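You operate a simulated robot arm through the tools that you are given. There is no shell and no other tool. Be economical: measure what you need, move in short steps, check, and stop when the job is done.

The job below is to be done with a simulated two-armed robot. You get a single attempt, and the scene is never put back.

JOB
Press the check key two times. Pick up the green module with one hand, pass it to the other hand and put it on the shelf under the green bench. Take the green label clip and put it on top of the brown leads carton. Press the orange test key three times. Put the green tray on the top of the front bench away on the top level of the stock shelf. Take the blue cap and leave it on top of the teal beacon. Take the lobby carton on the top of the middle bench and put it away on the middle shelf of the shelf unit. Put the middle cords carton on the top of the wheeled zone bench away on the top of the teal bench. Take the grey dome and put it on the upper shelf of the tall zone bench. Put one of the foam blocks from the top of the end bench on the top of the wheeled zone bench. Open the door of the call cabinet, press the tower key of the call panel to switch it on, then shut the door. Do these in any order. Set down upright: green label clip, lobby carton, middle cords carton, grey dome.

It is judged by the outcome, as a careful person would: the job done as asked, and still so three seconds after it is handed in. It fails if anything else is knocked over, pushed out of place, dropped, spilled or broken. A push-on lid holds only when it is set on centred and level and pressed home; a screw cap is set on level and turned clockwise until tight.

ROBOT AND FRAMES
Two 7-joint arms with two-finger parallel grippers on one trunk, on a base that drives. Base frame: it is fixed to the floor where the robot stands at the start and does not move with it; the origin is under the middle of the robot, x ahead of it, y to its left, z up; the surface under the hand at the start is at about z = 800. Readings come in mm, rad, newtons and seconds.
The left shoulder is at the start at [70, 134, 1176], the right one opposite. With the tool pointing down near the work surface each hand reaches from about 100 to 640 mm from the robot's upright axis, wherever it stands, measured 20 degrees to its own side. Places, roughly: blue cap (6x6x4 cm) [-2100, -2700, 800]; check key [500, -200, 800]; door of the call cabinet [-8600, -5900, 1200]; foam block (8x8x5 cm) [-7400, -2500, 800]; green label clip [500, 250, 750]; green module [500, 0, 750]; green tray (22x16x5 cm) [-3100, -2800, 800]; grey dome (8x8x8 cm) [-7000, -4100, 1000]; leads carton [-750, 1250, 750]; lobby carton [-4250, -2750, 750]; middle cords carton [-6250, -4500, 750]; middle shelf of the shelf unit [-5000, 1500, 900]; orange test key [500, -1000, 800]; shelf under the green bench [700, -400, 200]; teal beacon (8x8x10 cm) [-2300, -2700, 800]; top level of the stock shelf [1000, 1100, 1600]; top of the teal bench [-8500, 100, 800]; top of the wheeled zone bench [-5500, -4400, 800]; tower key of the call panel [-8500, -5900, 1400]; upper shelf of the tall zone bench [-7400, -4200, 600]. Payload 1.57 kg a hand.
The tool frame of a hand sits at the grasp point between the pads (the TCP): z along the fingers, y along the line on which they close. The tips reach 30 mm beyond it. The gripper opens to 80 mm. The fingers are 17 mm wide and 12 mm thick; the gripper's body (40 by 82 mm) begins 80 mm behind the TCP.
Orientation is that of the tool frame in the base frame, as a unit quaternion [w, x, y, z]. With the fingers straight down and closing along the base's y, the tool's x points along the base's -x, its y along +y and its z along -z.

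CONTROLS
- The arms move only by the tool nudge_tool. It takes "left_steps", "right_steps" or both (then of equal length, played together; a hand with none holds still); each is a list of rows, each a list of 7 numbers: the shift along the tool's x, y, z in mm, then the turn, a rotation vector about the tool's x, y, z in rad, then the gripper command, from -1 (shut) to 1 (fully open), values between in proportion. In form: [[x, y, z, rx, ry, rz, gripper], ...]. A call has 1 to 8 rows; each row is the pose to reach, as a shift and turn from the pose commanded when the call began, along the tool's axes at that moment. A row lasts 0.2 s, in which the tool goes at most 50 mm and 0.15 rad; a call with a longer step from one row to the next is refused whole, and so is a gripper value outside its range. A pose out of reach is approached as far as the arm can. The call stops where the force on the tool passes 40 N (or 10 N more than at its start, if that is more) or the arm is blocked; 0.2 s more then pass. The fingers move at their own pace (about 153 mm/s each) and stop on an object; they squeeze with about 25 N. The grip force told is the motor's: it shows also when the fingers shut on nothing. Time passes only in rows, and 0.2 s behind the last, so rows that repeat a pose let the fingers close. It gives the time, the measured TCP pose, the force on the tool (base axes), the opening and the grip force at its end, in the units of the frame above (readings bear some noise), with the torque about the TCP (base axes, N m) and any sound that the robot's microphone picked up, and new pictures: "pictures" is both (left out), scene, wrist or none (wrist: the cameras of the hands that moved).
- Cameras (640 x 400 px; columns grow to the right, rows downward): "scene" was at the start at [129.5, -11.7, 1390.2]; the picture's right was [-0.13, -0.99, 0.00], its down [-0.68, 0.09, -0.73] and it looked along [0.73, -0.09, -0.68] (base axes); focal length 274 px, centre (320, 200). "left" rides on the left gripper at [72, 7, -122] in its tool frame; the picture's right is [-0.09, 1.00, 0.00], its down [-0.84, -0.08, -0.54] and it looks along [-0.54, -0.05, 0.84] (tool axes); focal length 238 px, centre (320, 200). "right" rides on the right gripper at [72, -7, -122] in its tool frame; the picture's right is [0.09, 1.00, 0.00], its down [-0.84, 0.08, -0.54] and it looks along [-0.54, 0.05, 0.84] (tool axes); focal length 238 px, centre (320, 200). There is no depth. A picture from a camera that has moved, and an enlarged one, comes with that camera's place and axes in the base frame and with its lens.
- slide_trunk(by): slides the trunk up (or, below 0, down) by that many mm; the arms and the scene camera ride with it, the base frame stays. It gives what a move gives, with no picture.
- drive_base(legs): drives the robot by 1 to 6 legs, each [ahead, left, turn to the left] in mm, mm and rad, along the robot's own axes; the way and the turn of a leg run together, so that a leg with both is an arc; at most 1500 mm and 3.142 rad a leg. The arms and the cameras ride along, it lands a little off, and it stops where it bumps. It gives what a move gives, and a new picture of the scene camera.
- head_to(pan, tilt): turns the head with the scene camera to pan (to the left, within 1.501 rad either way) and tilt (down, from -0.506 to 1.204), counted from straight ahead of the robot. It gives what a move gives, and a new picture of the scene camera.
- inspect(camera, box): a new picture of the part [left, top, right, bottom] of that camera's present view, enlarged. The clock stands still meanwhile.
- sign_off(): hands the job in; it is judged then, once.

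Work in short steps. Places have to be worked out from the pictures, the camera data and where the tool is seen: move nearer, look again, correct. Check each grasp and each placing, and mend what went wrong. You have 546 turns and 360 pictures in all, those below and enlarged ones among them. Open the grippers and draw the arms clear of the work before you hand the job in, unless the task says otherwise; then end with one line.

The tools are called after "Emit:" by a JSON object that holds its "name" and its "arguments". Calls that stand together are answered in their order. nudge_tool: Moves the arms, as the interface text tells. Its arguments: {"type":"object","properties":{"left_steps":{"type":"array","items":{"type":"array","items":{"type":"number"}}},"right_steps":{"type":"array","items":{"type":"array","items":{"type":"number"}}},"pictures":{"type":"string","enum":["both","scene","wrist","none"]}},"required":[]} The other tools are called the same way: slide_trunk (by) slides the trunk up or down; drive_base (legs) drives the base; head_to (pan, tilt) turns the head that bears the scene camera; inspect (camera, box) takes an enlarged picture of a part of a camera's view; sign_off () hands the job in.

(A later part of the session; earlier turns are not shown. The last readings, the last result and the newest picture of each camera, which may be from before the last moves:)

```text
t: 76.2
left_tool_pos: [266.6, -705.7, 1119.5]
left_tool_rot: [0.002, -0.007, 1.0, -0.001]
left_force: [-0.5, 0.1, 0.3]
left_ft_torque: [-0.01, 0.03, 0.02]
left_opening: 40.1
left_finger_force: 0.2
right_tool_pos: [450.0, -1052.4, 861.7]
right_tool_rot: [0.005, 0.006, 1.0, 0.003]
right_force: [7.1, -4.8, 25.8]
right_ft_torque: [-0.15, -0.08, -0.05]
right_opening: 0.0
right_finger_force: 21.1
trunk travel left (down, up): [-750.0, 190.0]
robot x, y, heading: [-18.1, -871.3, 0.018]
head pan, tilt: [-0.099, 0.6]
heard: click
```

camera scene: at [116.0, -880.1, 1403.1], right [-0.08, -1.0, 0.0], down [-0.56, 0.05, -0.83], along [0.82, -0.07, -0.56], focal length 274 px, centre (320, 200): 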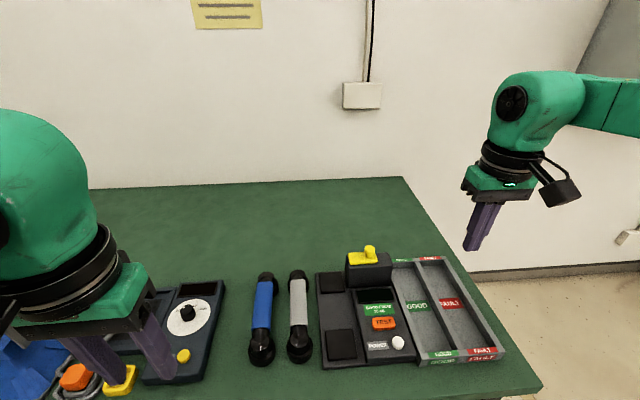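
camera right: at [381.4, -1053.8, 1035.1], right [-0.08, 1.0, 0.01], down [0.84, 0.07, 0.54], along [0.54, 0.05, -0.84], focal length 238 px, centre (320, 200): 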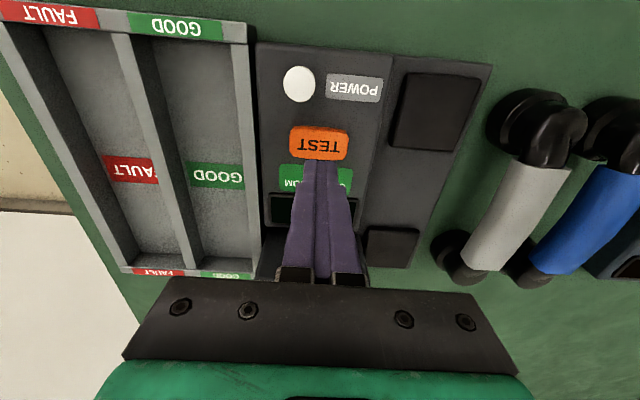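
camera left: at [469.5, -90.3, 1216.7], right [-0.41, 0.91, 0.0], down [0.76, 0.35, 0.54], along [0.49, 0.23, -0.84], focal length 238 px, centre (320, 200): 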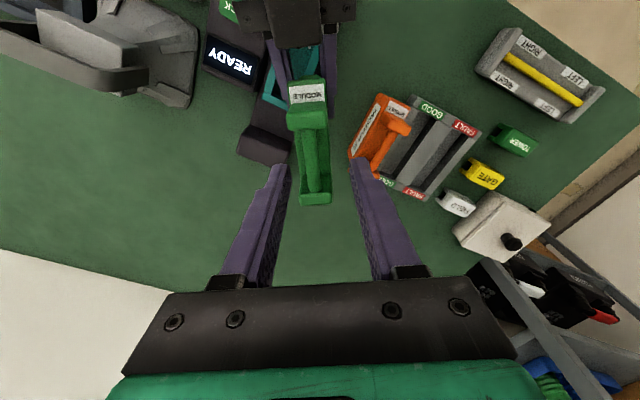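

Second click. Lift and press a third time, then rise.

Emit:
{"name": "nudge_tool", "arguments": {"right_steps": [[0, 0, -10, 0, 0, 0, -1], [0, 0, -15, 0, 0, 0, -1], [0, 0, -15, 0, 0, 0, -1]], "pictures": "none"}}

Emit:
{"name": "nudge_tool", "arguments": {"right_steps": [[0, 0, 8, 0, 0, 0, -1], [0, 0, 12, 0, 0, 0, -1], [0, 0, 15, 0, 0, 0, -1], [0, 0, 18, 0, 0, 0, -1]], "pictures": "none"}}

Emit:
{"name": "nudge_tool", "arguments": {"right_steps": [[0, 0, -15, 0, 0, 0, -1], [0, 0, -50, 0, 0, 0, -1], [0, 0, -95, 0, 0, 0, -1], [0, 0, -140, 0, 0, 0, -1], [0, 0, -185, 0, 0, 0, -1], [20, 0, -220, 0, 0, 0, -1]], "pictures": "scene"}}

Emit:
{"name": "inspect", "arguments": {"camera": "scene", "box": [300, 240, 460, 370]}}

```text
t: 77.0
left_tool_pos: [268.2, -706.1, 1117.3]
left_tool_rot: [0.0, -0.007, 1.0, 0.0]
left_force: [0.6, 0.1, -0.1]
left_ft_torque: [-0.02, 0.03, 0.03]
left_opening: 39.9
left_finger_force: 0.0
right_tool_pos: [448.5, -1050.8, 872.2]
right_tool_rot: [-0.001, 0.005, 1.0, 0.003]
right_force: [-1.1, -0.7, -0.5]
right_ft_torque: [0.0, 0.02, -0.03]
right_opening: 0.0
right_finger_force: 21.3
trunk travel left (down, up): [-750.0, 190.0]
robot x, y, heading: [-19.5, -873.6, 0.014]
head pan, tilt: [-0.099, 0.6]
```

```text
t: 78.1
left_tool_pos: [265.2, -706.4, 1118.6]
left_tool_rot: [0.002, -0.008, 1.0, -0.001]
left_force: [-0.5, 0.1, -1.0]
left_ft_torque: [0.02, -0.02, 0.0]
left_opening: 39.9
left_finger_force: 0.1
right_tool_pos: [448.2, -1050.7, 862.9]
right_tool_rot: [0.009, 0.006, 1.0, 0.005]
right_force: [-4.8, -0.7, 18.4]
right_ft_torque: [-0.02, 0.24, 0.04]
right_opening: 0.0
right_finger_force: 21.4
right hand out of reach, approached as far as the arm can: row 4
trunk travel left (down, up): [-750.0, 190.0]
robot x, y, heading: [-17.9, -873.6, 0.011]
head pan, tilt: [-0.099, 0.6]
heard: click
stopped in row 4 (right hand): the force on the tool passed its limit at 42 N (the readings are from after the stop); the commanded pose is now the measured one
```

```text
t: 79.5
left_tool_pos: [267.1, -705.4, 1117.5]
left_tool_rot: [0.001, -0.008, 1.0, 0.0]
left_force: [-1.1, -0.3, -0.4]
left_ft_torque: [-0.01, -0.02, 0.01]
left_opening: 40.0
left_finger_force: 0.0
right_tool_pos: [427.3, -1054.3, 1080.8]
right_tool_rot: [0.006, 0.006, 1.0, 0.005]
right_force: [-0.6, -0.6, 0.6]
right_ft_torque: [0.02, -0.05, 0.02]
right_opening: 0.2
right_finger_force: 21.3
trunk travel left (down, up): [-750.0, 190.0]
robot x, y, heading: [-21.1, -872.0, 0.022]
head pan, tilt: [-0.099, 0.6]
camera scene: at [114.4, -879.9, 1403.2], right [-0.08, -1.0, 0.0], down [-0.56, 0.05, -0.83], along [0.82, -0.07, -0.56], focal length 274 px, centre (320, 200)
```

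scene: 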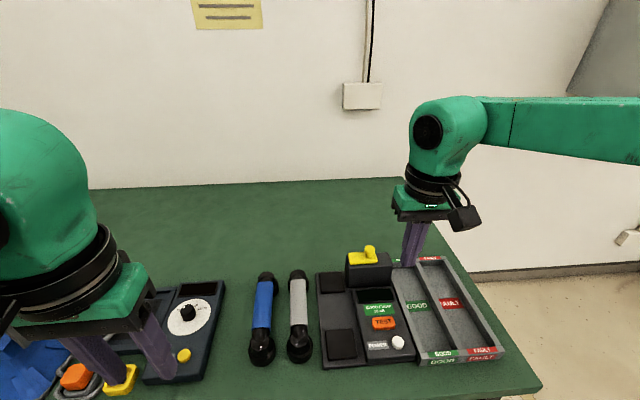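

```text
3.08 times, centred on (380, 305) of scene
camera zoom: at [114.4, -879.9, 1403.2], right [-0.08, -1.0, 0.0], down [-0.56, 0.05, -0.83], along [0.82, -0.07, -0.56], focal length 842 px, centre (135, -123)
```

zoom: 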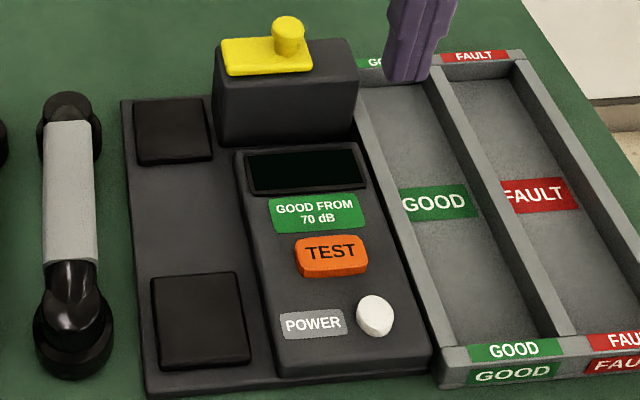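

Three clicks: done. Now back left to the green label clip; the hands are high enough to strafe along the bench.

Emit:
{"name": "drive_base", "arguments": {"legs": [[-60, 0, -0.018], [0, 930, 0], [65, 0, 0]]}}

Emit:
{"name": "head_to", "arguments": {"pan": 0.25, "tilt": 0.75}}

```text
t: 85.5
left_tool_pos: [276.8, 210.2, 1118.2]
left_tool_rot: [0.003, 0.004, 1.0, -0.001]
left_force: [0.0, -0.5, 0.7]
left_ft_torque: [0.01, -0.02, -0.03]
left_opening: 40.0
left_finger_force: 0.0
right_tool_pos: [430.6, -139.0, 1083.2]
right_tool_rot: [0.008, 0.017, 1.0, 0.004]
right_force: [-0.5, -0.1, 0.1]
right_ft_torque: [0.02, -0.01, -0.02]
right_opening: 0.0
right_finger_force: 21.6
trunk travel left (down, up): [-750.0, 190.0]
robot x, y, heading: [-10.5, 54.0, -0.006]
head pan, tilt: [-0.099, 0.6]
camera scene: at [119.8, 40.5, 1403.6], right [-0.11, -0.99, 0.0], down [-0.56, 0.06, -0.83], along [0.82, -0.09, -0.56], focal length 274 px, centre (320, 200)
```

scene: 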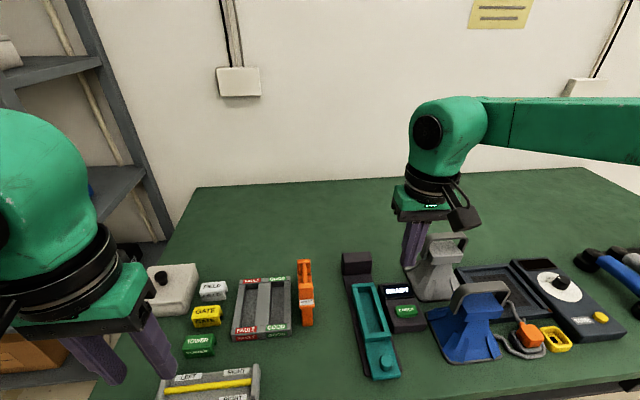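

```text
t: 86.3
left_tool_pos: [281.9, 211.1, 1116.4]
left_tool_rot: [0.0, 0.003, 1.0, 0.001]
left_force: [0.1, -0.9, -0.7]
left_ft_torque: [0.01, -0.02, -0.02]
left_opening: 40.2
left_finger_force: 0.2
right_tool_pos: [434.4, -139.8, 1080.2]
right_tool_rot: [0.006, 0.016, 1.0, 0.005]
right_force: [1.6, -0.5, 0.2]
right_ft_torque: [-0.03, 0.0, 0.01]
right_opening: 0.0
right_finger_force: 21.2
trunk travel left (down, up): [-750.0, 190.0]
robot x, y, heading: [-8.1, 54.4, 0.0]
head pan, tilt: [0.25, 0.75]
camera scene: at [119.2, 69.9, 1390.0], right [0.24, -0.97, 0.0], down [-0.66, -0.16, -0.73], along [0.71, 0.18, -0.68], focal length 274 px, centre (320, 200)
```

scene: 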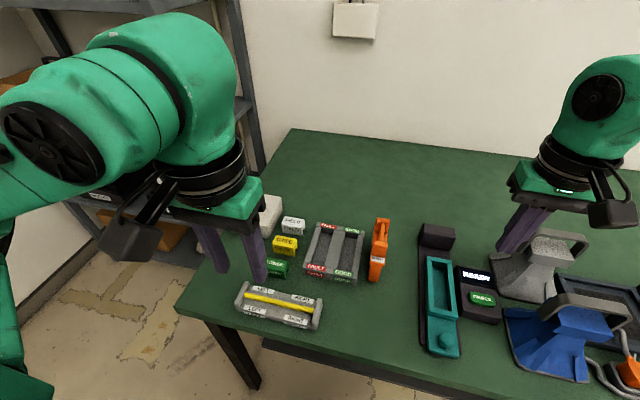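

I turn the left hand 90° so it will close across the clip's short side, moving above it.

Emit:
{"name": "nudge_tool", "arguments": {"left_steps": [[-22, 7, 5, 0, 0, -0.145, 0.6], [-44, 14, 10, 0, 0, -0.29, 0.6], [-66, 21, 15, 0, 0, -0.435, 0.6], [-88, 28, 20, 0, 0, -0.58, 0.6], [-110, 35, 25, 0, 0, -0.725, 0.6], [-132, 42, 30, 0, 0, -0.87, 0.6], [-154, 49, 35, 0, 0, -1.015, 0.6], [-175, 56, 40, 0, 0, -1.16, 0.6]], "pictures": "none"}}

Emit:
{"name": "nudge_tool", "arguments": {"left_steps": [[0, 0, 10, 0, 0, -0.14, 0.6], [0, 0, 20, 0, 0, -0.28, 0.6], [0, 0, 30, 0, 0, -0.41, 0.6], [0, 0, 30, 0, 0, -0.41, 0.6]], "pictures": "both"}}

```text
t: 88.1
left_tool_pos: [456.7, 267.8, 1078.6]
left_tool_rot: [0.0, -0.547, 0.837, 0.0]
left_force: [-0.4, 0.0, 0.1]
left_ft_torque: [0.02, 0.02, -0.01]
left_opening: 63.7
left_finger_force: 0.2
right_tool_pos: [433.3, -138.5, 1080.8]
right_tool_rot: [0.005, 0.017, 1.0, 0.004]
right_force: [0.5, -0.1, 0.0]
right_ft_torque: [0.02, 0.03, 0.03]
right_opening: 0.2
right_finger_force: 21.4
trunk travel left (down, up): [-750.0, 190.0]
robot x, y, heading: [-7.6, 46.2, -0.006]
head pan, tilt: [0.25, 0.75]
```

```text
t: 89.1
left_tool_pos: [456.9, 265.6, 1048.8]
left_tool_rot: [0.0, -0.705, 0.709, 0.0]
left_force: [0.4, 0.8, 0.1]
left_ft_torque: [-0.01, 0.03, -0.02]
left_opening: 64.3
left_finger_force: 0.0
right_tool_pos: [434.0, -139.1, 1081.7]
right_tool_rot: [0.006, 0.017, 1.0, 0.005]
right_force: [0.1, 0.1, 0.2]
right_ft_torque: [0.01, 0.03, 0.02]
right_opening: 0.1
right_finger_force: 21.6
trunk travel left (down, up): [-750.0, 190.0]
robot x, y, heading: [-7.5, 49.8, -0.008]
head pan, tilt: [0.25, 0.75]
camera scene: at [117.8, 69.9, 1390.1], right [0.24, -0.97, 0.0], down [-0.66, -0.16, -0.73], along [0.71, 0.18, -0.68], focal length 274 px, centre (320, 200)
camera left: at [449.3, 195.3, 1169.4], right [-1.0, 0.1, 0.0], down [0.08, 0.84, 0.54], along [0.05, 0.54, -0.84], focal length 238 px, centre (320, 200)
```

scene: 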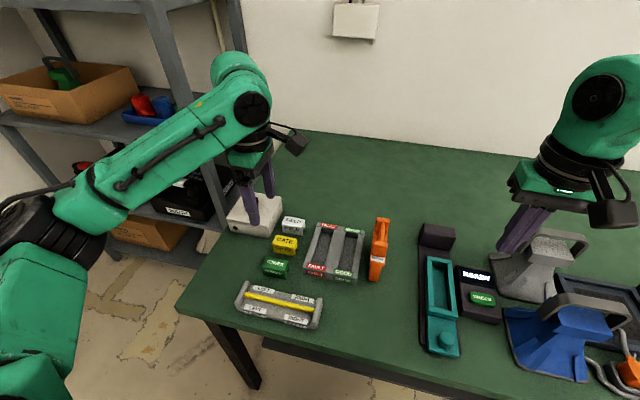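
left: 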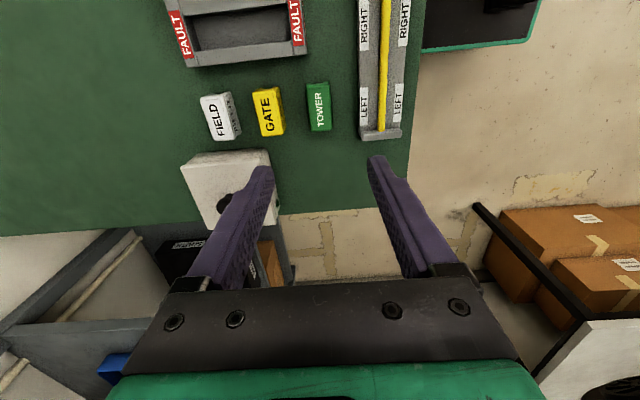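

The TOWER clip is right under the hand at (458, 264). I go down with a 50 mm opening.

Emit:
{"name": "nudge_tool", "arguments": {"left_steps": [[0, 0, 45, 0, 0, 0, 0.25], [0, 0, 90, 0, 0, 0, 0.25], [0, 0, 135, 0, 0, 0, 0.25], [0, 0, 170, 0, 0, 0, 0.25], [0, 0, 190, 0, 0, 0, 0.25], [0, 0, 200, 0, 0, 0, 0.25]], "pictures": "both"}}

```text
t: 90.5
left_tool_pos: [457.1, 266.0, 848.5]
left_tool_rot: [0.001, -0.705, 0.709, -0.001]
left_force: [-0.5, 0.4, -1.0]
left_ft_torque: [0.0, 0.01, 0.02]
left_opening: 49.8
left_finger_force: 0.2
right_tool_pos: [432.0, -139.3, 1080.8]
right_tool_rot: [0.007, 0.016, 1.0, 0.005]
right_force: [0.7, 0.4, -0.3]
right_ft_torque: [0.05, 0.05, 0.0]
right_opening: 0.2
right_finger_force: 21.1
trunk travel left (down, up): [-750.0, 190.0]
robot x, y, heading: [-11.9, 51.6, -0.006]
head pan, tilt: [0.25, 0.75]
camera scene: at [117.9, 69.9, 1390.1], right [0.24, -0.97, 0.0], down [-0.66, -0.16, -0.73], along [0.71, 0.18, -0.68], focal length 274 px, centre (320, 200)
camera left: at [449.3, 195.0, 968.7], right [-1.0, 0.1, 0.0], down [0.08, 0.84, 0.54], along [0.05, 0.54, -0.84], focal length 238 px, centre (320, 200)
```

scene: 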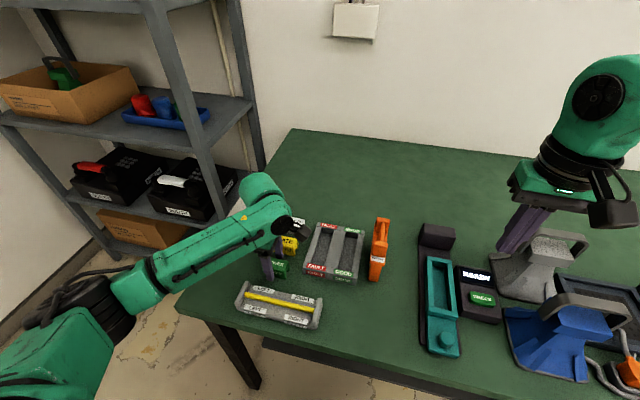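
left: 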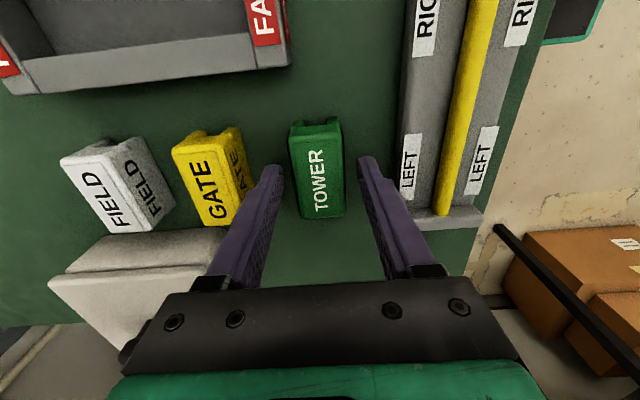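

Centred. Down 8 mm more and close.

Emit:
{"name": "nudge_tool", "arguments": {"left_steps": [[0, 0, 8, 0, 0, 0, 0.25], [0, 0, 8, 0, 0, 0, -1], [0, 0, 8, 0, 0, 0, -1], [0, 0, 8, 0, 0, 0, -1]], "pictures": "none"}}

Emit:
{"name": "nudge_tool", "arguments": {"left_steps": [[0, 0, -20, 0, 0, 0, -1], [0, 0, -65, 0, 0, 0, -1], [0, 0, -110, 0, 0, 0, -1], [0, 0, -155, 0, 0, 0, -1], [0, 0, -200, 0, 0, 0, -1], [0, 0, -240, 0, 0, 0, -1]], "pictures": "wrist"}}

```text
t: 91.5
left_tool_pos: [457.8, 266.4, 839.0]
left_tool_rot: [0.0, -0.704, 0.71, 0.0]
left_force: [-0.5, 0.4, 0.2]
left_ft_torque: [0.0, 0.0, 0.0]
left_opening: 31.3
left_finger_force: 25.5
right_tool_pos: [435.5, -139.1, 1081.3]
right_tool_rot: [0.006, 0.018, 1.0, 0.005]
right_force: [0.5, 0.2, 0.1]
right_ft_torque: [-0.01, -0.05, -0.01]
right_opening: 0.0
right_finger_force: 21.8
trunk travel left (down, up): [-750.0, 190.0]
robot x, y, heading: [-11.7, 49.7, -0.007]
head pan, tilt: [0.25, 0.75]
```

```text
t: 92.9
left_tool_pos: [455.7, 267.2, 1079.3]
left_tool_rot: [0.0, -0.705, 0.71, 0.0]
left_force: [1.1, 0.1, 0.2]
left_ft_torque: [-0.02, -0.02, 0.02]
left_opening: 31.2
left_finger_force: 24.8
right_tool_pos: [433.4, -140.1, 1081.7]
right_tool_rot: [0.006, 0.017, 1.0, 0.005]
right_force: [0.0, 0.0, 0.3]
right_ft_torque: [-0.04, 0.01, 0.02]
right_opening: 0.1
right_finger_force: 21.7
trunk travel left (down, up): [-750.0, 190.0]
robot x, y, heading: [-8.3, 52.1, -0.002]
head pan, tilt: [0.25, 0.75]
camera left: at [448.6, 195.0, 1201.4], right [-1.0, 0.1, 0.0], down [0.08, 0.84, 0.54], along [0.05, 0.54, -0.84], focal length 238 px, centre (320, 200)
```

left: 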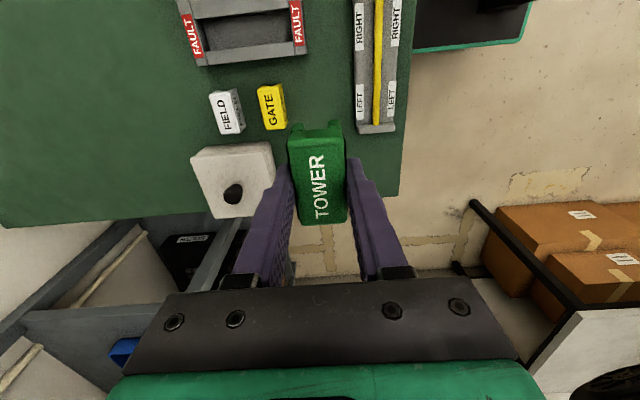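

The clip is held. I back off and turn left to look at the leads cartons.

Emit:
{"name": "drive_base", "arguments": {"legs": [[-750, 0, 0], [0, 0, 1.57]]}}

Emit:
{"name": "head_to", "arguments": {"pan": 0.0, "tilt": 0.5}}

```text
t: 100.8
left_tool_pos: [-967.5, 529.7, 1079.3]
left_tool_rot: [0.0, 1.0, -0.015, 0.0]
left_force: [0.4, 0.5, -0.2]
left_ft_torque: [-0.02, 0.0, 0.03]
left_opening: 31.0
left_finger_force: 24.9
right_tool_pos: [-562.2, 497.2, 1082.0]
right_tool_rot: [0.001, -0.687, 0.727, 0.008]
right_force: [0.6, 0.2, 0.1]
right_ft_torque: [-0.01, -0.03, -0.01]
right_opening: 0.0
right_finger_force: 22.2
trunk travel left (down, up): [-750.0, 190.0]
robot x, y, heading: [-765.0, 56.1, 1.541]
head pan, tilt: [0.25, 0.75]
camera scene: at [-782.9, 188.9, 1390.1], right [0.98, 0.22, 0.0], down [0.15, -0.67, -0.73], along [-0.16, 0.71, -0.68], focal length 274 px, centre (320, 200)
```

scene: 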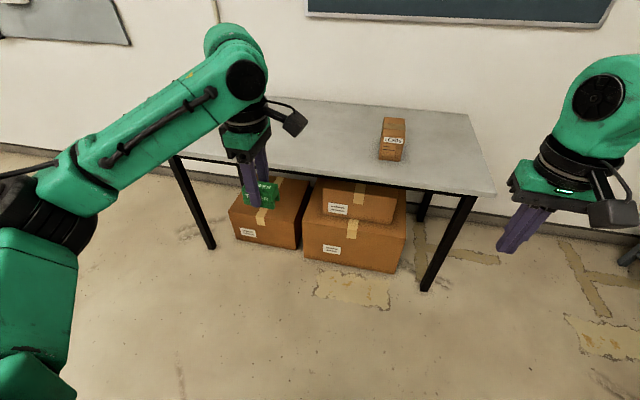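

```text
t: 101.5
left_tool_pos: [-968.6, 531.3, 1079.6]
left_tool_rot: [0.0, 1.0, -0.014, 0.0]
left_force: [0.6, -0.5, 0.0]
left_ft_torque: [0.0, -0.04, 0.0]
left_opening: 31.0
left_finger_force: 25.0
right_tool_pos: [-562.7, 498.5, 1081.6]
right_tool_rot: [0.001, -0.687, 0.727, 0.007]
right_force: [-0.3, 0.1, 0.6]
right_ft_torque: [-0.01, 0.0, 0.03]
right_opening: 0.0
right_finger_force: 21.0
trunk travel left (down, up): [-750.0, 190.0]
robot x, y, heading: [-764.8, 61.0, 1.54]
head pan, tilt: [0.0, 0.499]
camera scene: at [-762.4, 199.0, 1412.0], right [1.0, -0.03, 0.0], down [-0.01, -0.48, -0.88], along [0.02, 0.88, -0.48], focal length 274 px, centre (320, 200)
```

scene: 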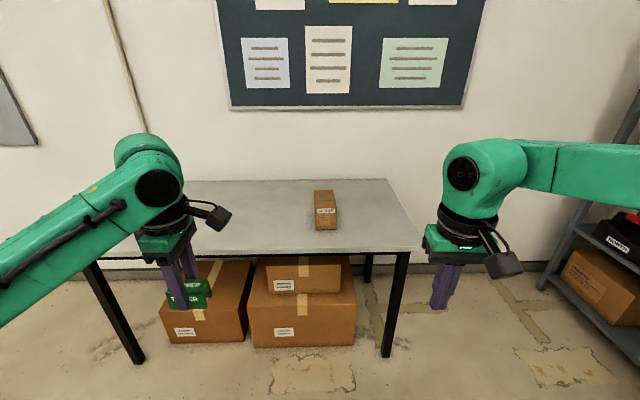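

Emit:
{"name": "inspect", "arguments": {"camera": "scene", "box": [280, 170, 380, 250]}}

```text
5.00 times, centred on (330, 210) of scene
camera zoom: at [-762.4, 199.0, 1412.0], right [1.0, -0.03, 0.0], down [-0.01, -0.48, -0.88], along [0.02, 0.88, -0.48], focal length 1368 px, centre (270, 150)
```

zoom: 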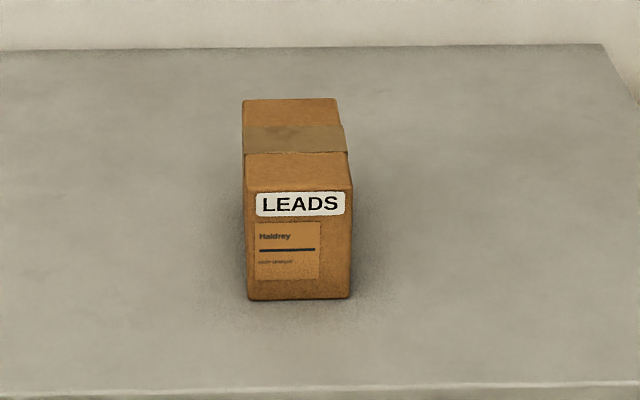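

The LEADS carton is about 87x160x105 mm, top near z 850, centre about (-714, 1245). I approach with the left hand high.

Emit:
{"name": "drive_base", "arguments": {"legs": [[0, -250, 0.03], [560, 0, 0]]}}

Emit:
{"name": "head_to", "arguments": {"pan": 0.2, "tilt": 0.7}}

```text
t: 106.1
left_tool_pos: [-736.5, 1067.8, 1079.9]
left_tool_rot: [-0.001, 1.0, 0.002, 0.0]
left_force: [0.4, 0.8, -0.3]
left_ft_torque: [-0.02, -0.02, -0.02]
left_opening: 31.2
left_finger_force: 25.0
right_tool_pos: [-330.1, 1049.3, 1081.5]
right_tool_rot: [0.001, -0.7, 0.714, 0.007]
right_force: [-1.1, -0.9, 0.2]
right_ft_torque: [-0.01, 0.0, -0.01]
right_opening: 0.0
right_finger_force: 21.2
trunk travel left (down, up): [-750.0, 190.0]
robot x, y, heading: [-513.6, 601.1, 1.579]
head pan, tilt: [0.0, 0.499]
camera scene: at [-520.0, 743.6, 1412.2], right [1.0, 0.01, 0.0], down [0.0, -0.48, -0.88], along [-0.01, 0.88, -0.48], focal length 274 px, centre (320, 200)
```

scene: 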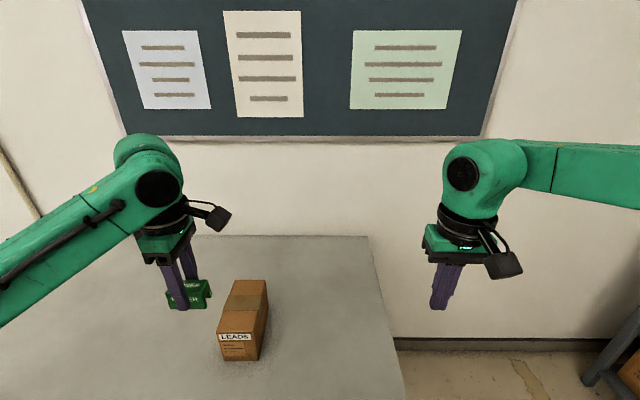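

```text
t: 106.9
left_tool_pos: [-737.6, 1068.8, 1079.1]
left_tool_rot: [0.0, 1.0, 0.003, 0.0]
left_force: [-1.2, -0.4, -0.2]
left_ft_torque: [0.0, 0.01, 0.03]
left_opening: 30.9
left_finger_force: 24.8
right_tool_pos: [-330.1, 1051.1, 1081.8]
right_tool_rot: [0.001, -0.7, 0.715, 0.007]
right_force: [-0.6, 0.3, 0.1]
right_ft_torque: [-0.04, -0.01, -0.02]
right_opening: 0.0
right_finger_force: 21.5
trunk travel left (down, up): [-750.0, 190.0]
robot x, y, heading: [-512.4, 606.3, 1.573]
head pan, tilt: [0.201, 0.7]
camera scene: at [-536.8, 737.1, 1394.4], right [0.98, 0.2, 0.0], down [0.13, -0.63, -0.77], along [-0.16, 0.75, -0.64], focal length 274 px, centre (320, 200)
```

scene: 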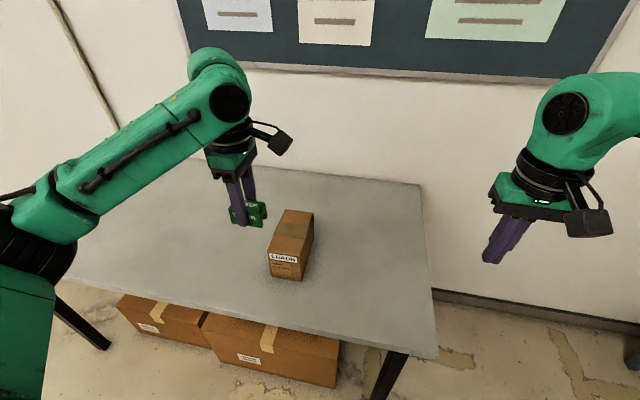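

I take a wrist view from the left hand to pin the carton's top.

Emit:
{"name": "nudge_tool", "arguments": {"left_steps": [[0, 0, -20, 0, 0, 0, -1], [20, -30, -20, 0, 0, 0, -1], [20, -30, -20, 0, 0, 0, -1]], "pictures": "wrist"}}

```text
t: 107.7
left_tool_pos: [-717.4, 1099.0, 1097.7]
left_tool_rot: [0.0, 1.0, 0.002, 0.0]
left_force: [0.1, -0.3, -0.5]
left_ft_torque: [-0.02, 0.0, -0.01]
left_opening: 31.1
left_finger_force: 25.1
right_tool_pos: [-331.4, 1049.4, 1083.0]
right_tool_rot: [0.001, -0.7, 0.714, 0.008]
right_force: [-1.3, 0.0, -0.2]
right_ft_torque: [0.0, 0.04, -0.01]
right_opening: 0.2
right_finger_force: 21.2
trunk travel left (down, up): [-750.0, 190.0]
robot x, y, heading: [-516.0, 601.7, 1.578]
head pan, tilt: [0.201, 0.7]
camera left: at [-646.5, 1093.6, 1219.2], right [-0.09, -1.0, 0.0], down [-0.84, 0.07, 0.54], along [-0.54, 0.05, -0.84], focal length 238 px, centre (320, 200)
```

left: 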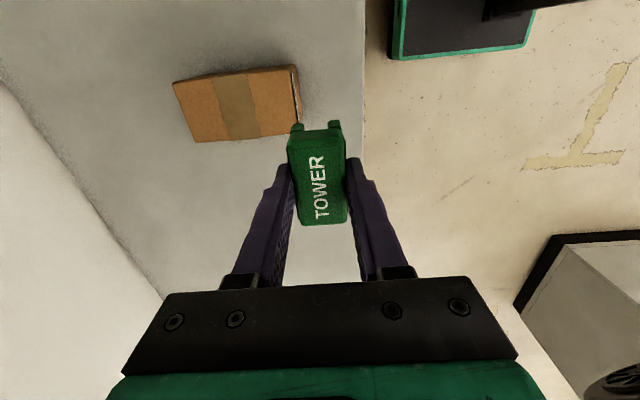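

Carton top about (-714, 1222, 838). I drive 100 mm nearer, then move the hand above it.

Emit:
{"name": "drive_base", "arguments": {"legs": [[95, 0, 0]]}}

Emit:
{"name": "nudge_tool", "arguments": {"left_steps": [[0, -28, 30, 0, 0, 0, -1], [0, -28, 70, 0, 0, 0, -1], [0, -28, 110, 0, 0, 0, -1], [0, -28, 140, 0, 0, 0, -1], [0, -28, 140, 0, 0, 0, -1]], "pictures": "both"}}

```text
t: 108.8
left_tool_pos: [-717.9, 1190.1, 1099.2]
left_tool_rot: [0.0, 1.0, 0.002, 0.0]
left_force: [0.3, 0.2, -0.4]
left_ft_torque: [0.01, 0.02, 0.0]
left_opening: 30.9
left_finger_force: 25.2
right_tool_pos: [-331.6, 1141.5, 1082.4]
right_tool_rot: [0.002, -0.699, 0.715, 0.008]
right_force: [0.1, 0.0, -0.4]
right_ft_torque: [0.0, -0.04, 0.03]
right_opening: 0.0
right_finger_force: 21.5
trunk travel left (down, up): [-750.0, 190.0]
robot x, y, heading: [-517.7, 696.6, 1.576]
head pan, tilt: [0.201, 0.7]
camera scene: at [-537.3, 827.1, 1394.7], right [0.98, 0.21, 0.0], down [0.13, -0.63, -0.77], along [-0.16, 0.75, -0.64], focal length 274 px, centre (320, 200)
```

scene: 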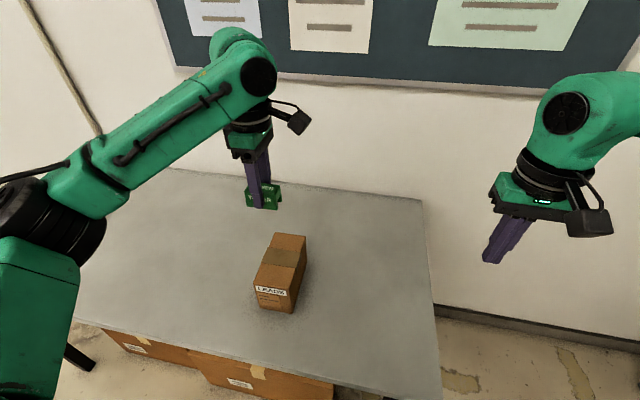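

```text
t: 110.0
left_tool_pos: [-717.6, 1222.2, 956.9]
left_tool_rot: [-0.001, 1.0, 0.002, -0.001]
left_force: [0.6, -0.5, -0.6]
left_ft_torque: [0.0, 0.04, 0.01]
left_opening: 31.1
left_finger_force: 24.9
right_tool_pos: [-330.4, 1142.1, 1081.9]
right_tool_rot: [0.001, -0.699, 0.715, 0.007]
right_force: [-0.1, -0.7, 0.5]
right_ft_torque: [-0.02, 0.03, 0.01]
right_opening: 0.2
right_finger_force: 21.9
trunk travel left (down, up): [-750.0, 190.0]
robot x, y, heading: [-514.6, 699.1, 1.579]
head pan, tilt: [0.201, 0.7]
camera scene: at [-537.6, 829.2, 1394.4], right [0.98, 0.21, 0.0], down [0.13, -0.63, -0.77], along [-0.16, 0.75, -0.64], focal length 274 px, centre (320, 200)
camera left: at [-646.4, 1215.0, 1079.3], right [-0.09, -1.0, 0.0], down [-0.84, 0.07, 0.54], along [-0.54, 0.05, -0.84], focal length 238 px, centre (320, 200)
```

scene: 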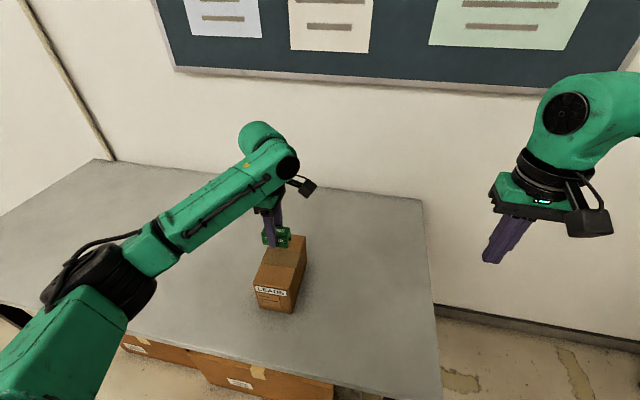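
left: 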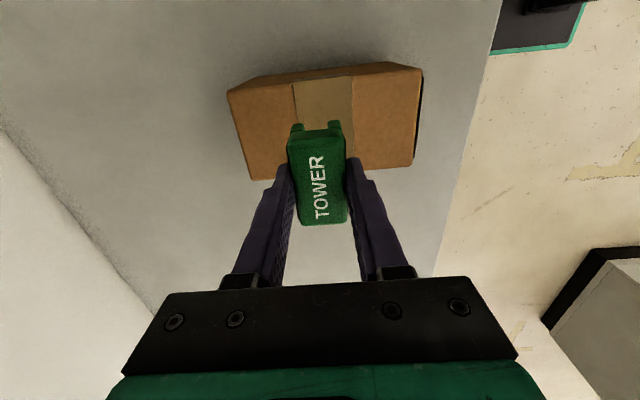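

Carton top centre about (-712, 1213). I correct by a few mm and lower until contact.

Emit:
{"name": "nudge_tool", "arguments": {"left_steps": [[4, 8, 30, 0, 0, 0, -1], [4, 8, 55, 0, 0, 0, -1], [4, 8, 65, 0, 0, 0, -1], [4, 8, 70, 0, 0, 0, -1], [4, 8, 70, 0, 0, 0, -1]], "pictures": "both"}}

Emit:
{"name": "inspect", "arguments": {"camera": "scene", "box": [220, 200, 340, 320]}}

```text
t: 110.8
left_tool_pos: [-713.1, 1212.8, 904.8]
left_tool_rot: [-0.011, 1.0, 0.002, 0.0]
left_force: [2.7, -8.3, 23.9]
left_ft_torque: [-0.65, -0.07, 0.03]
left_opening: 31.2
left_finger_force: 25.2
right_tool_pos: [-331.2, 1139.8, 1083.2]
right_tool_rot: [0.002, -0.7, 0.714, 0.01]
right_force: [-0.5, -0.3, -0.3]
right_ft_torque: [-0.05, -0.01, 0.0]
right_opening: 0.0
right_finger_force: 20.9
trunk travel left (down, up): [-750.0, 190.0]
robot x, y, heading: [-517.7, 696.0, 1.574]
head pan, tilt: [0.201, 0.7]
stopped in row 4 (left hand): the force on the tool passed its limit at 48 N (the readings are from after the stop); the commanded pose is now the measured one
camera scene: at [-536.1, 825.2, 1395.0], right [0.98, 0.21, 0.0], down [0.13, -0.63, -0.77], along [-0.16, 0.75, -0.64], focal length 274 px, centre (320, 200)
camera left: at [-642.9, 1204.0, 1025.8], right [-0.09, -1.0, -0.02], down [-0.84, 0.06, 0.54], along [-0.54, 0.07, -0.84], focal length 238 px, centre (320, 200)
```

scene: 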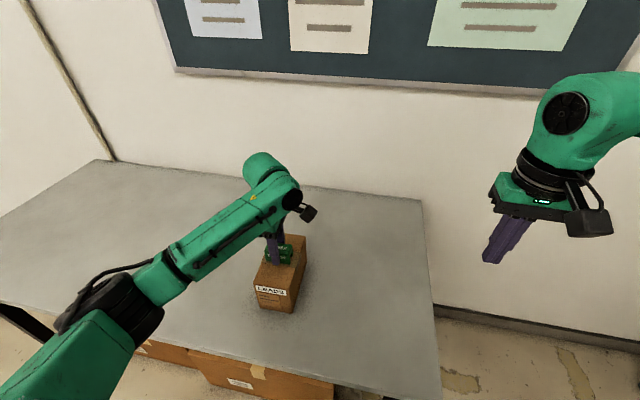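
left: 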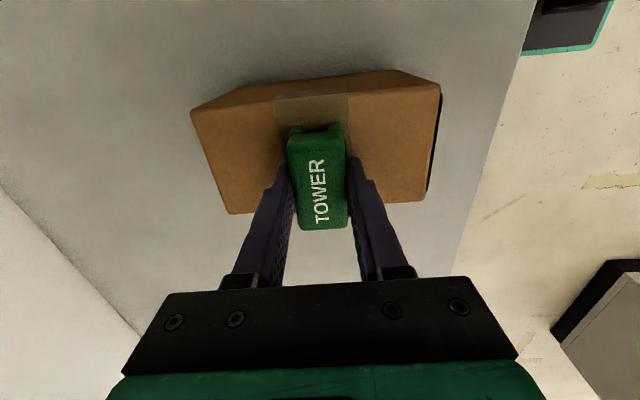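

```text
3.33 times, centred on (280, 260) of scene
camera zoom: at [-536.1, 825.2, 1395.0], right [0.98, 0.21, 0.0], down [0.13, -0.63, -0.77], along [-0.16, 0.75, -0.64], focal length 912 px, centre (453, 0)
```

zoom: 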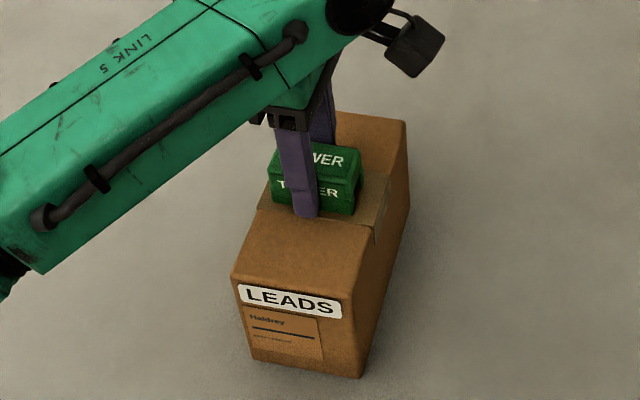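

It touches down with the clip on the carton, a bit left of the middle. I lift 6 mm, shift 10 mm right and set down again.

Emit:
{"name": "nudge_tool", "arguments": {"left_steps": [[0, 0, -8, 0, 0, 0, -1], [10, 0, -8, 0, 0, 0, -1], [10, 0, -2, 0, 0, 0, -1], [10, 0, 0, 0, 0, 0, -1], [10, 0, 1, 0, 0, 0, -1]], "pictures": "none"}}

Emit:
{"name": "inspect", "arguments": {"camera": "scene", "box": [220, 200, 340, 320]}}

```text
t: 112.0
left_tool_pos: [-704.1, 1213.4, 904.3]
left_tool_rot: [-0.014, 1.0, 0.004, 0.0]
left_force: [-3.4, 7.6, 36.0]
left_ft_torque: [-0.2, 0.09, -0.04]
left_opening: 30.8
left_finger_force: 24.9
right_tool_pos: [-329.5, 1139.3, 1084.0]
right_tool_rot: [0.002, -0.699, 0.715, 0.01]
right_force: [0.4, -0.8, 0.1]
right_ft_torque: [-0.01, -0.01, 0.0]
right_opening: 0.1
right_finger_force: 22.2
trunk travel left (down, up): [-750.0, 190.0]
robot x, y, heading: [-519.4, 696.4, 1.576]
head pan, tilt: [0.201, 0.7]
```

```text
3.33 times, centred on (280, 260) of scene
camera zoom: at [-536.1, 825.1, 1395.3], right [0.98, 0.21, 0.0], down [0.13, -0.63, -0.77], along [-0.16, 0.75, -0.64], focal length 912 px, centre (453, 0)
```

zoom: 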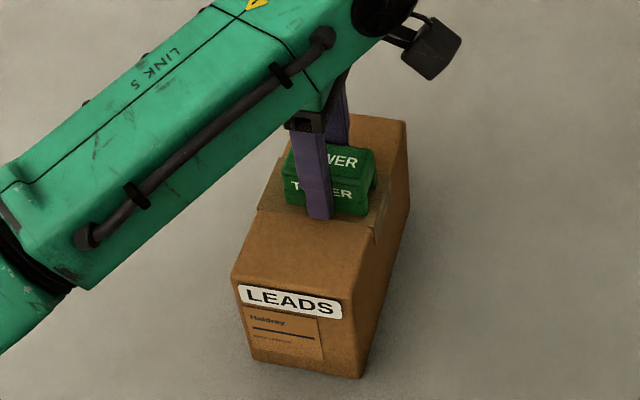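

Good. I ease the pressure, open and rise.

Emit:
{"name": "nudge_tool", "arguments": {"left_steps": [[0, 0, -2, 0, 0, 0, -1], [0, 0, -2, 0, 0, 0, 0.2], [0, 0, -2, 0, 0, 0, 0.2], [0, 0, -30, 0, 0, 0, 0.2], [0, 0, -75, 0, 0, 0, 0.2], [0, 0, -120, 0, 0, 0, 0.2], [0, 0, -165, 0, 0, 0, 0.2]], "pictures": "none"}}

Emit:
{"name": "inspect", "arguments": {"camera": "scene", "box": [220, 200, 340, 320]}}

```text
t: 113.6
left_tool_pos: [-705.0, 1213.6, 1065.5]
left_tool_rot: [-0.008, 1.0, 0.004, 0.0]
left_force: [0.0, -0.3, 0.0]
left_ft_torque: [0.02, 0.03, 0.03]
left_opening: 48.0
left_finger_force: 0.0
right_tool_pos: [-331.6, 1142.1, 1081.5]
right_tool_rot: [0.001, -0.699, 0.715, 0.008]
right_force: [0.0, 0.4, 0.3]
right_ft_torque: [-0.01, 0.02, 0.0]
right_opening: 0.0
right_finger_force: 20.7
trunk travel left (down, up): [-750.0, 190.0]
robot x, y, heading: [-517.9, 696.0, 1.575]
head pan, tilt: [0.201, 0.7]
```

```text
3.33 times, centred on (280, 260) of scene
camera zoom: at [-536.7, 828.7, 1394.4], right [0.98, 0.21, 0.0], down [0.13, -0.63, -0.77], along [-0.16, 0.75, -0.64], focal length 912 px, centre (453, 0)
```

zoom: 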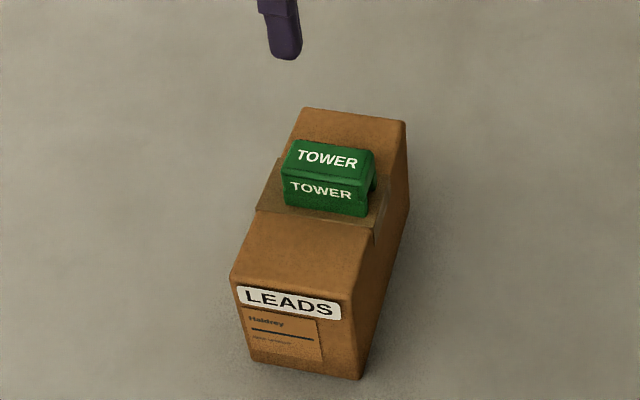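

Clip is on the carton upright. I back off, then tidy both arms while turning around to view the room to the south.

Emit:
{"name": "drive_base", "arguments": {"legs": [[-600, 0, 0]]}}

Emit:
{"name": "nudge_tool", "arguments": {"left_steps": [[0, 10, -5, 0, 0, 0.145, 0], [0, 25, -10, 0, 0, 0.29, 0], [0, 45, -15, 0, 0, 0.435, 0], [0, 70, -20, 0, 0, 0.58, 0], [0, 95, -25, 0, 0, 0.725, 0], [0, 120, -30, 0, 0, 0.87, 0], [0, 145, -35, 0, 0, 1.015, 0], [0, 170, -35, 0, 0, 1.16, 0]], "right_steps": [[15, 0, 0, 0, 0, 0, 0], [30, 0, 0, 0, 0, 0, 0], [50, 0, 0, 0, 0, 0, 0], [70, 0, 0, 0, 0, 0, 0], [90, 0, 0, 0, 0, 0, 0], [110, 0, 0, 0, 0, 0, 0], [130, 0, 0, 0, 0, 0, 0], [130, 0, 0, 0, 0, 0, 0]], "pictures": "none"}}

Emit:
{"name": "nudge_tool", "arguments": {"left_steps": [[0, 0, 0, 0, 0, 0.14, 0], [0, 0, 0, 0, 0, 0.28, 0], [0, 0, 0, 0, 0, 0.41, 0], [0, 0, 0, 0, 0, 0.41, 0]], "pictures": "none"}}

Emit:
{"name": "drive_base", "arguments": {"legs": [[0, 0, 3.14]]}}

Emit:
{"name": "head_to", "arguments": {"pan": 0.3, "tilt": 0.15}}

```text
t: 117.0
left_tool_pos: [-702.2, 611.8, 1063.9]
left_tool_rot: [-0.007, 1.0, 0.002, 0.001]
left_force: [-0.2, 1.3, 0.1]
left_ft_torque: [0.04, 0.01, 0.0]
left_opening: 48.1
left_finger_force: 0.0
right_tool_pos: [-327.2, 538.0, 1081.0]
right_tool_rot: [0.001, -0.699, 0.715, 0.006]
right_force: [1.4, -0.2, -0.5]
right_ft_torque: [0.01, 0.0, -0.04]
right_opening: 0.0
right_finger_force: 20.9
trunk travel left (down, up): [-750.0, 190.0]
robot x, y, heading: [-512.3, 92.9, 1.574]
head pan, tilt: [0.201, 0.7]
camera scene: at [-534.3, 225.8, 1394.3], right [0.98, 0.2, 0.0], down [0.13, -0.63, -0.76], along [-0.15, 0.75, -0.64], focal length 274 px, centre (320, 200)
```

scene: 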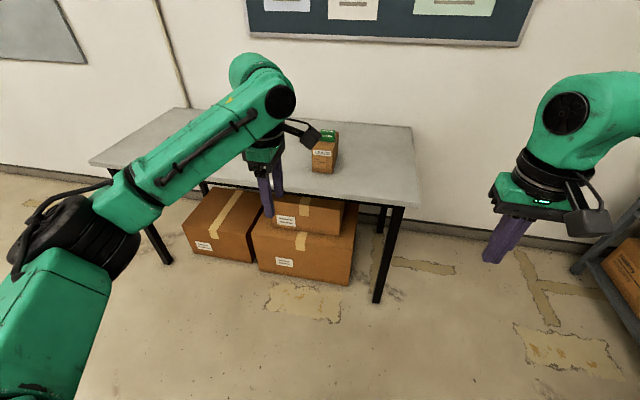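

```text
t: 118.8
left_tool_pos: [-702.5, 439.3, 1096.0]
left_tool_rot: [-0.007, 0.837, -0.547, -0.004]
left_force: [0.2, -0.1, 0.2]
left_ft_torque: [0.0, 0.04, -0.02]
left_opening: 39.8
left_finger_force: 0.0
right_tool_pos: [-329.6, 408.8, 1079.1]
right_tool_rot: [0.001, -0.699, 0.715, 0.007]
right_force: [-0.3, 0.0, -0.2]
right_ft_torque: [0.01, -0.01, -0.02]
right_opening: 39.8
right_finger_force: 0.2
trunk travel left (down, up): [-750.0, 190.0]
robot x, y, heading: [-511.7, 91.3, 1.572]
head pan, tilt: [0.201, 0.7]
```

```text
t: 119.8
left_tool_pos: [-702.0, 439.5, 1097.0]
left_tool_rot: [-0.006, 0.707, -0.707, -0.005]
left_force: [-0.4, -0.8, -0.3]
left_ft_torque: [0.0, -0.01, 0.01]
left_opening: 40.1
left_finger_force: 0.1
right_tool_pos: [-329.2, 409.3, 1079.5]
right_tool_rot: [0.001, -0.699, 0.715, 0.007]
right_force: [-1.3, 0.0, -0.4]
right_ft_torque: [0.01, 0.0, 0.02]
right_opening: 40.0
right_finger_force: 0.0
trunk travel left (down, up): [-750.0, 190.0]
robot x, y, heading: [-516.1, 93.4, 1.567]
head pan, tilt: [0.201, 0.7]
```

```text
t: 127.7
left_tool_pos: [-312.3, -246.1, 1096.7]
left_tool_rot: [0.006, 0.691, 0.723, -0.006]
left_force: [-0.5, -0.3, -0.3]
left_ft_torque: [0.01, -0.03, 0.0]
left_opening: 40.2
left_finger_force: 0.0
right_tool_pos: [-685.8, -231.3, 1079.7]
right_tool_rot: [0.007, 0.701, 0.713, -0.001]
right_force: [-0.1, -0.4, 0.3]
right_ft_torque: [0.04, -0.03, -0.01]
right_opening: 40.1
right_finger_force: 0.1
trunk travel left (down, up): [-750.0, 190.0]
robot x, y, heading: [-515.8, 92.8, -1.532]
head pan, tilt: [0.201, 0.7]
camera scene: at [-494.5, -41.1, 1394.4], right [-0.97, -0.24, 0.0], down [-0.16, 0.63, -0.76], along [0.18, -0.74, -0.64], focal length 274 px, centre (320, 200)
```

scene: 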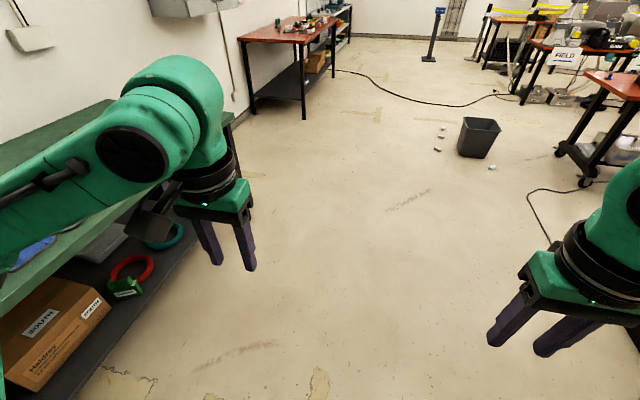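

```text
t: 128.6
left_tool_pos: [-312.4, -246.6, 1096.5]
left_tool_rot: [0.005, 0.69, 0.723, -0.006]
left_force: [-0.6, 0.1, 0.4]
left_ft_torque: [0.0, 0.06, 0.01]
left_opening: 40.1
left_finger_force: 0.0
right_tool_pos: [-686.6, -231.7, 1080.3]
right_tool_rot: [0.008, 0.701, 0.713, 0.0]
right_force: [0.7, 0.5, 0.4]
right_ft_torque: [-0.02, 0.02, -0.03]
right_opening: 40.2
right_finger_force: 0.0
trunk travel left (down, up): [-750.0, 190.0]
robot x, y, heading: [-515.8, 92.1, -1.529]
head pan, tilt: [0.3, 0.15]
camera scene: at [-483.8, -46.0, 1444.4], right [-0.94, -0.34, 0.0], down [-0.05, 0.14, -0.99], along [0.33, -0.93, -0.15], focal length 274 px, centre (320, 200)
```

scene: 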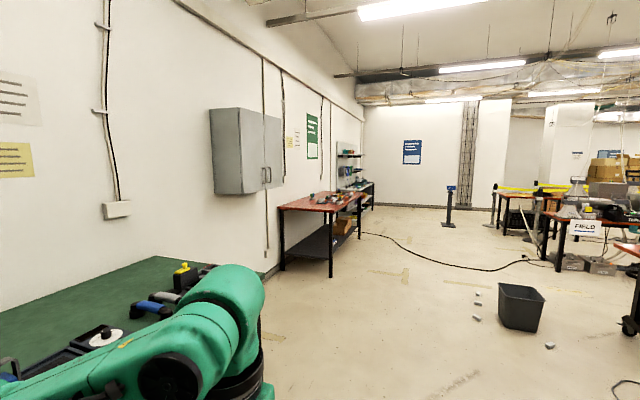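

I look further toward the south-west where most goals are.

Emit:
{"name": "head_to", "arguments": {"pan": -0.6, "tilt": 0.15}}

Emit:
{"name": "head_to", "arguments": {"pan": -1.3, "tilt": 0.15}}

```text
t: 129.8
left_tool_pos: [-314.1, -246.9, 1095.5]
left_tool_rot: [0.005, 0.691, 0.723, -0.006]
left_force: [-0.5, -0.1, 0.2]
left_ft_torque: [0.02, -0.03, 0.01]
left_opening: 40.1
left_finger_force: 0.1
right_tool_pos: [-686.3, -232.2, 1078.8]
right_tool_rot: [0.007, 0.702, 0.712, -0.001]
right_force: [0.3, 0.4, 0.0]
right_ft_torque: [0.0, 0.0, 0.02]
right_opening: 40.2
right_finger_force: 0.1
trunk travel left (down, up): [-750.0, 190.0]
robot x, y, heading: [-514.1, 93.9, -1.532]
head pan, tilt: [-0.6, 0.15]
camera scene: at [-563.9, -37.5, 1444.5], right [-0.85, 0.53, 0.0], down [0.08, 0.13, -0.99], along [-0.52, -0.84, -0.15], focal length 274 px, centre (320, 200)
```

scene: 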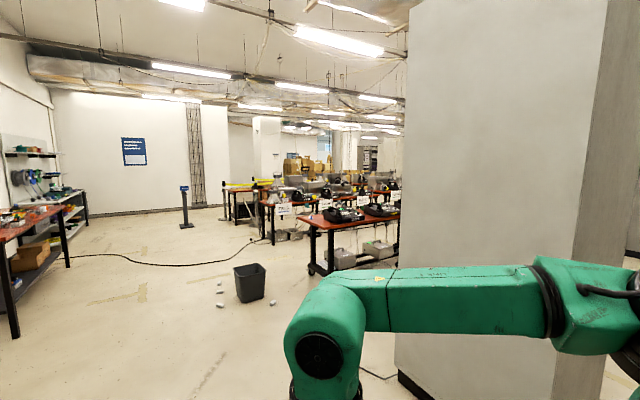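

```text
t: 130.9
left_tool_pos: [-311.5, -245.5, 1096.7]
left_tool_rot: [0.005, 0.691, 0.723, -0.006]
left_force: [-0.3, 0.0, -0.4]
left_ft_torque: [0.0, -0.03, 0.02]
left_opening: 40.3
left_finger_force: 0.1
right_tool_pos: [-686.2, -230.6, 1079.7]
right_tool_rot: [0.007, 0.702, 0.712, -0.002]
right_force: [0.5, 1.2, 0.6]
right_ft_torque: [-0.03, 0.04, 0.06]
right_opening: 40.2
right_finger_force: 0.1
trunk travel left (down, up): [-750.0, 190.0]
robot x, y, heading: [-515.6, 97.8, -1.529]
head pan, tilt: [-1.3, 0.15]
camera scene: at [-603.1, 12.5, 1444.5], right [-0.31, 0.95, 0.0], down [0.14, 0.05, -0.99], along [-0.94, -0.31, -0.15], focal length 274 px, centre (320, 200)
```

scene: 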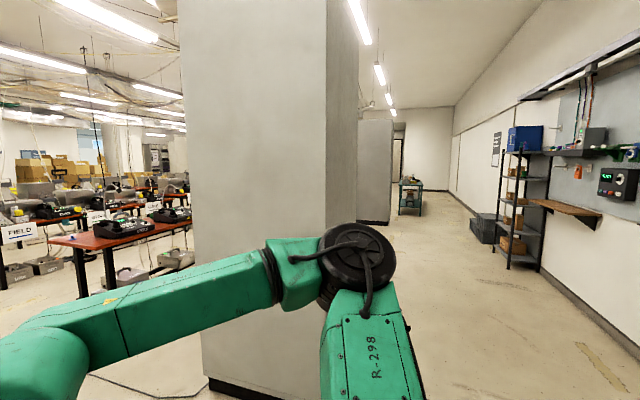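

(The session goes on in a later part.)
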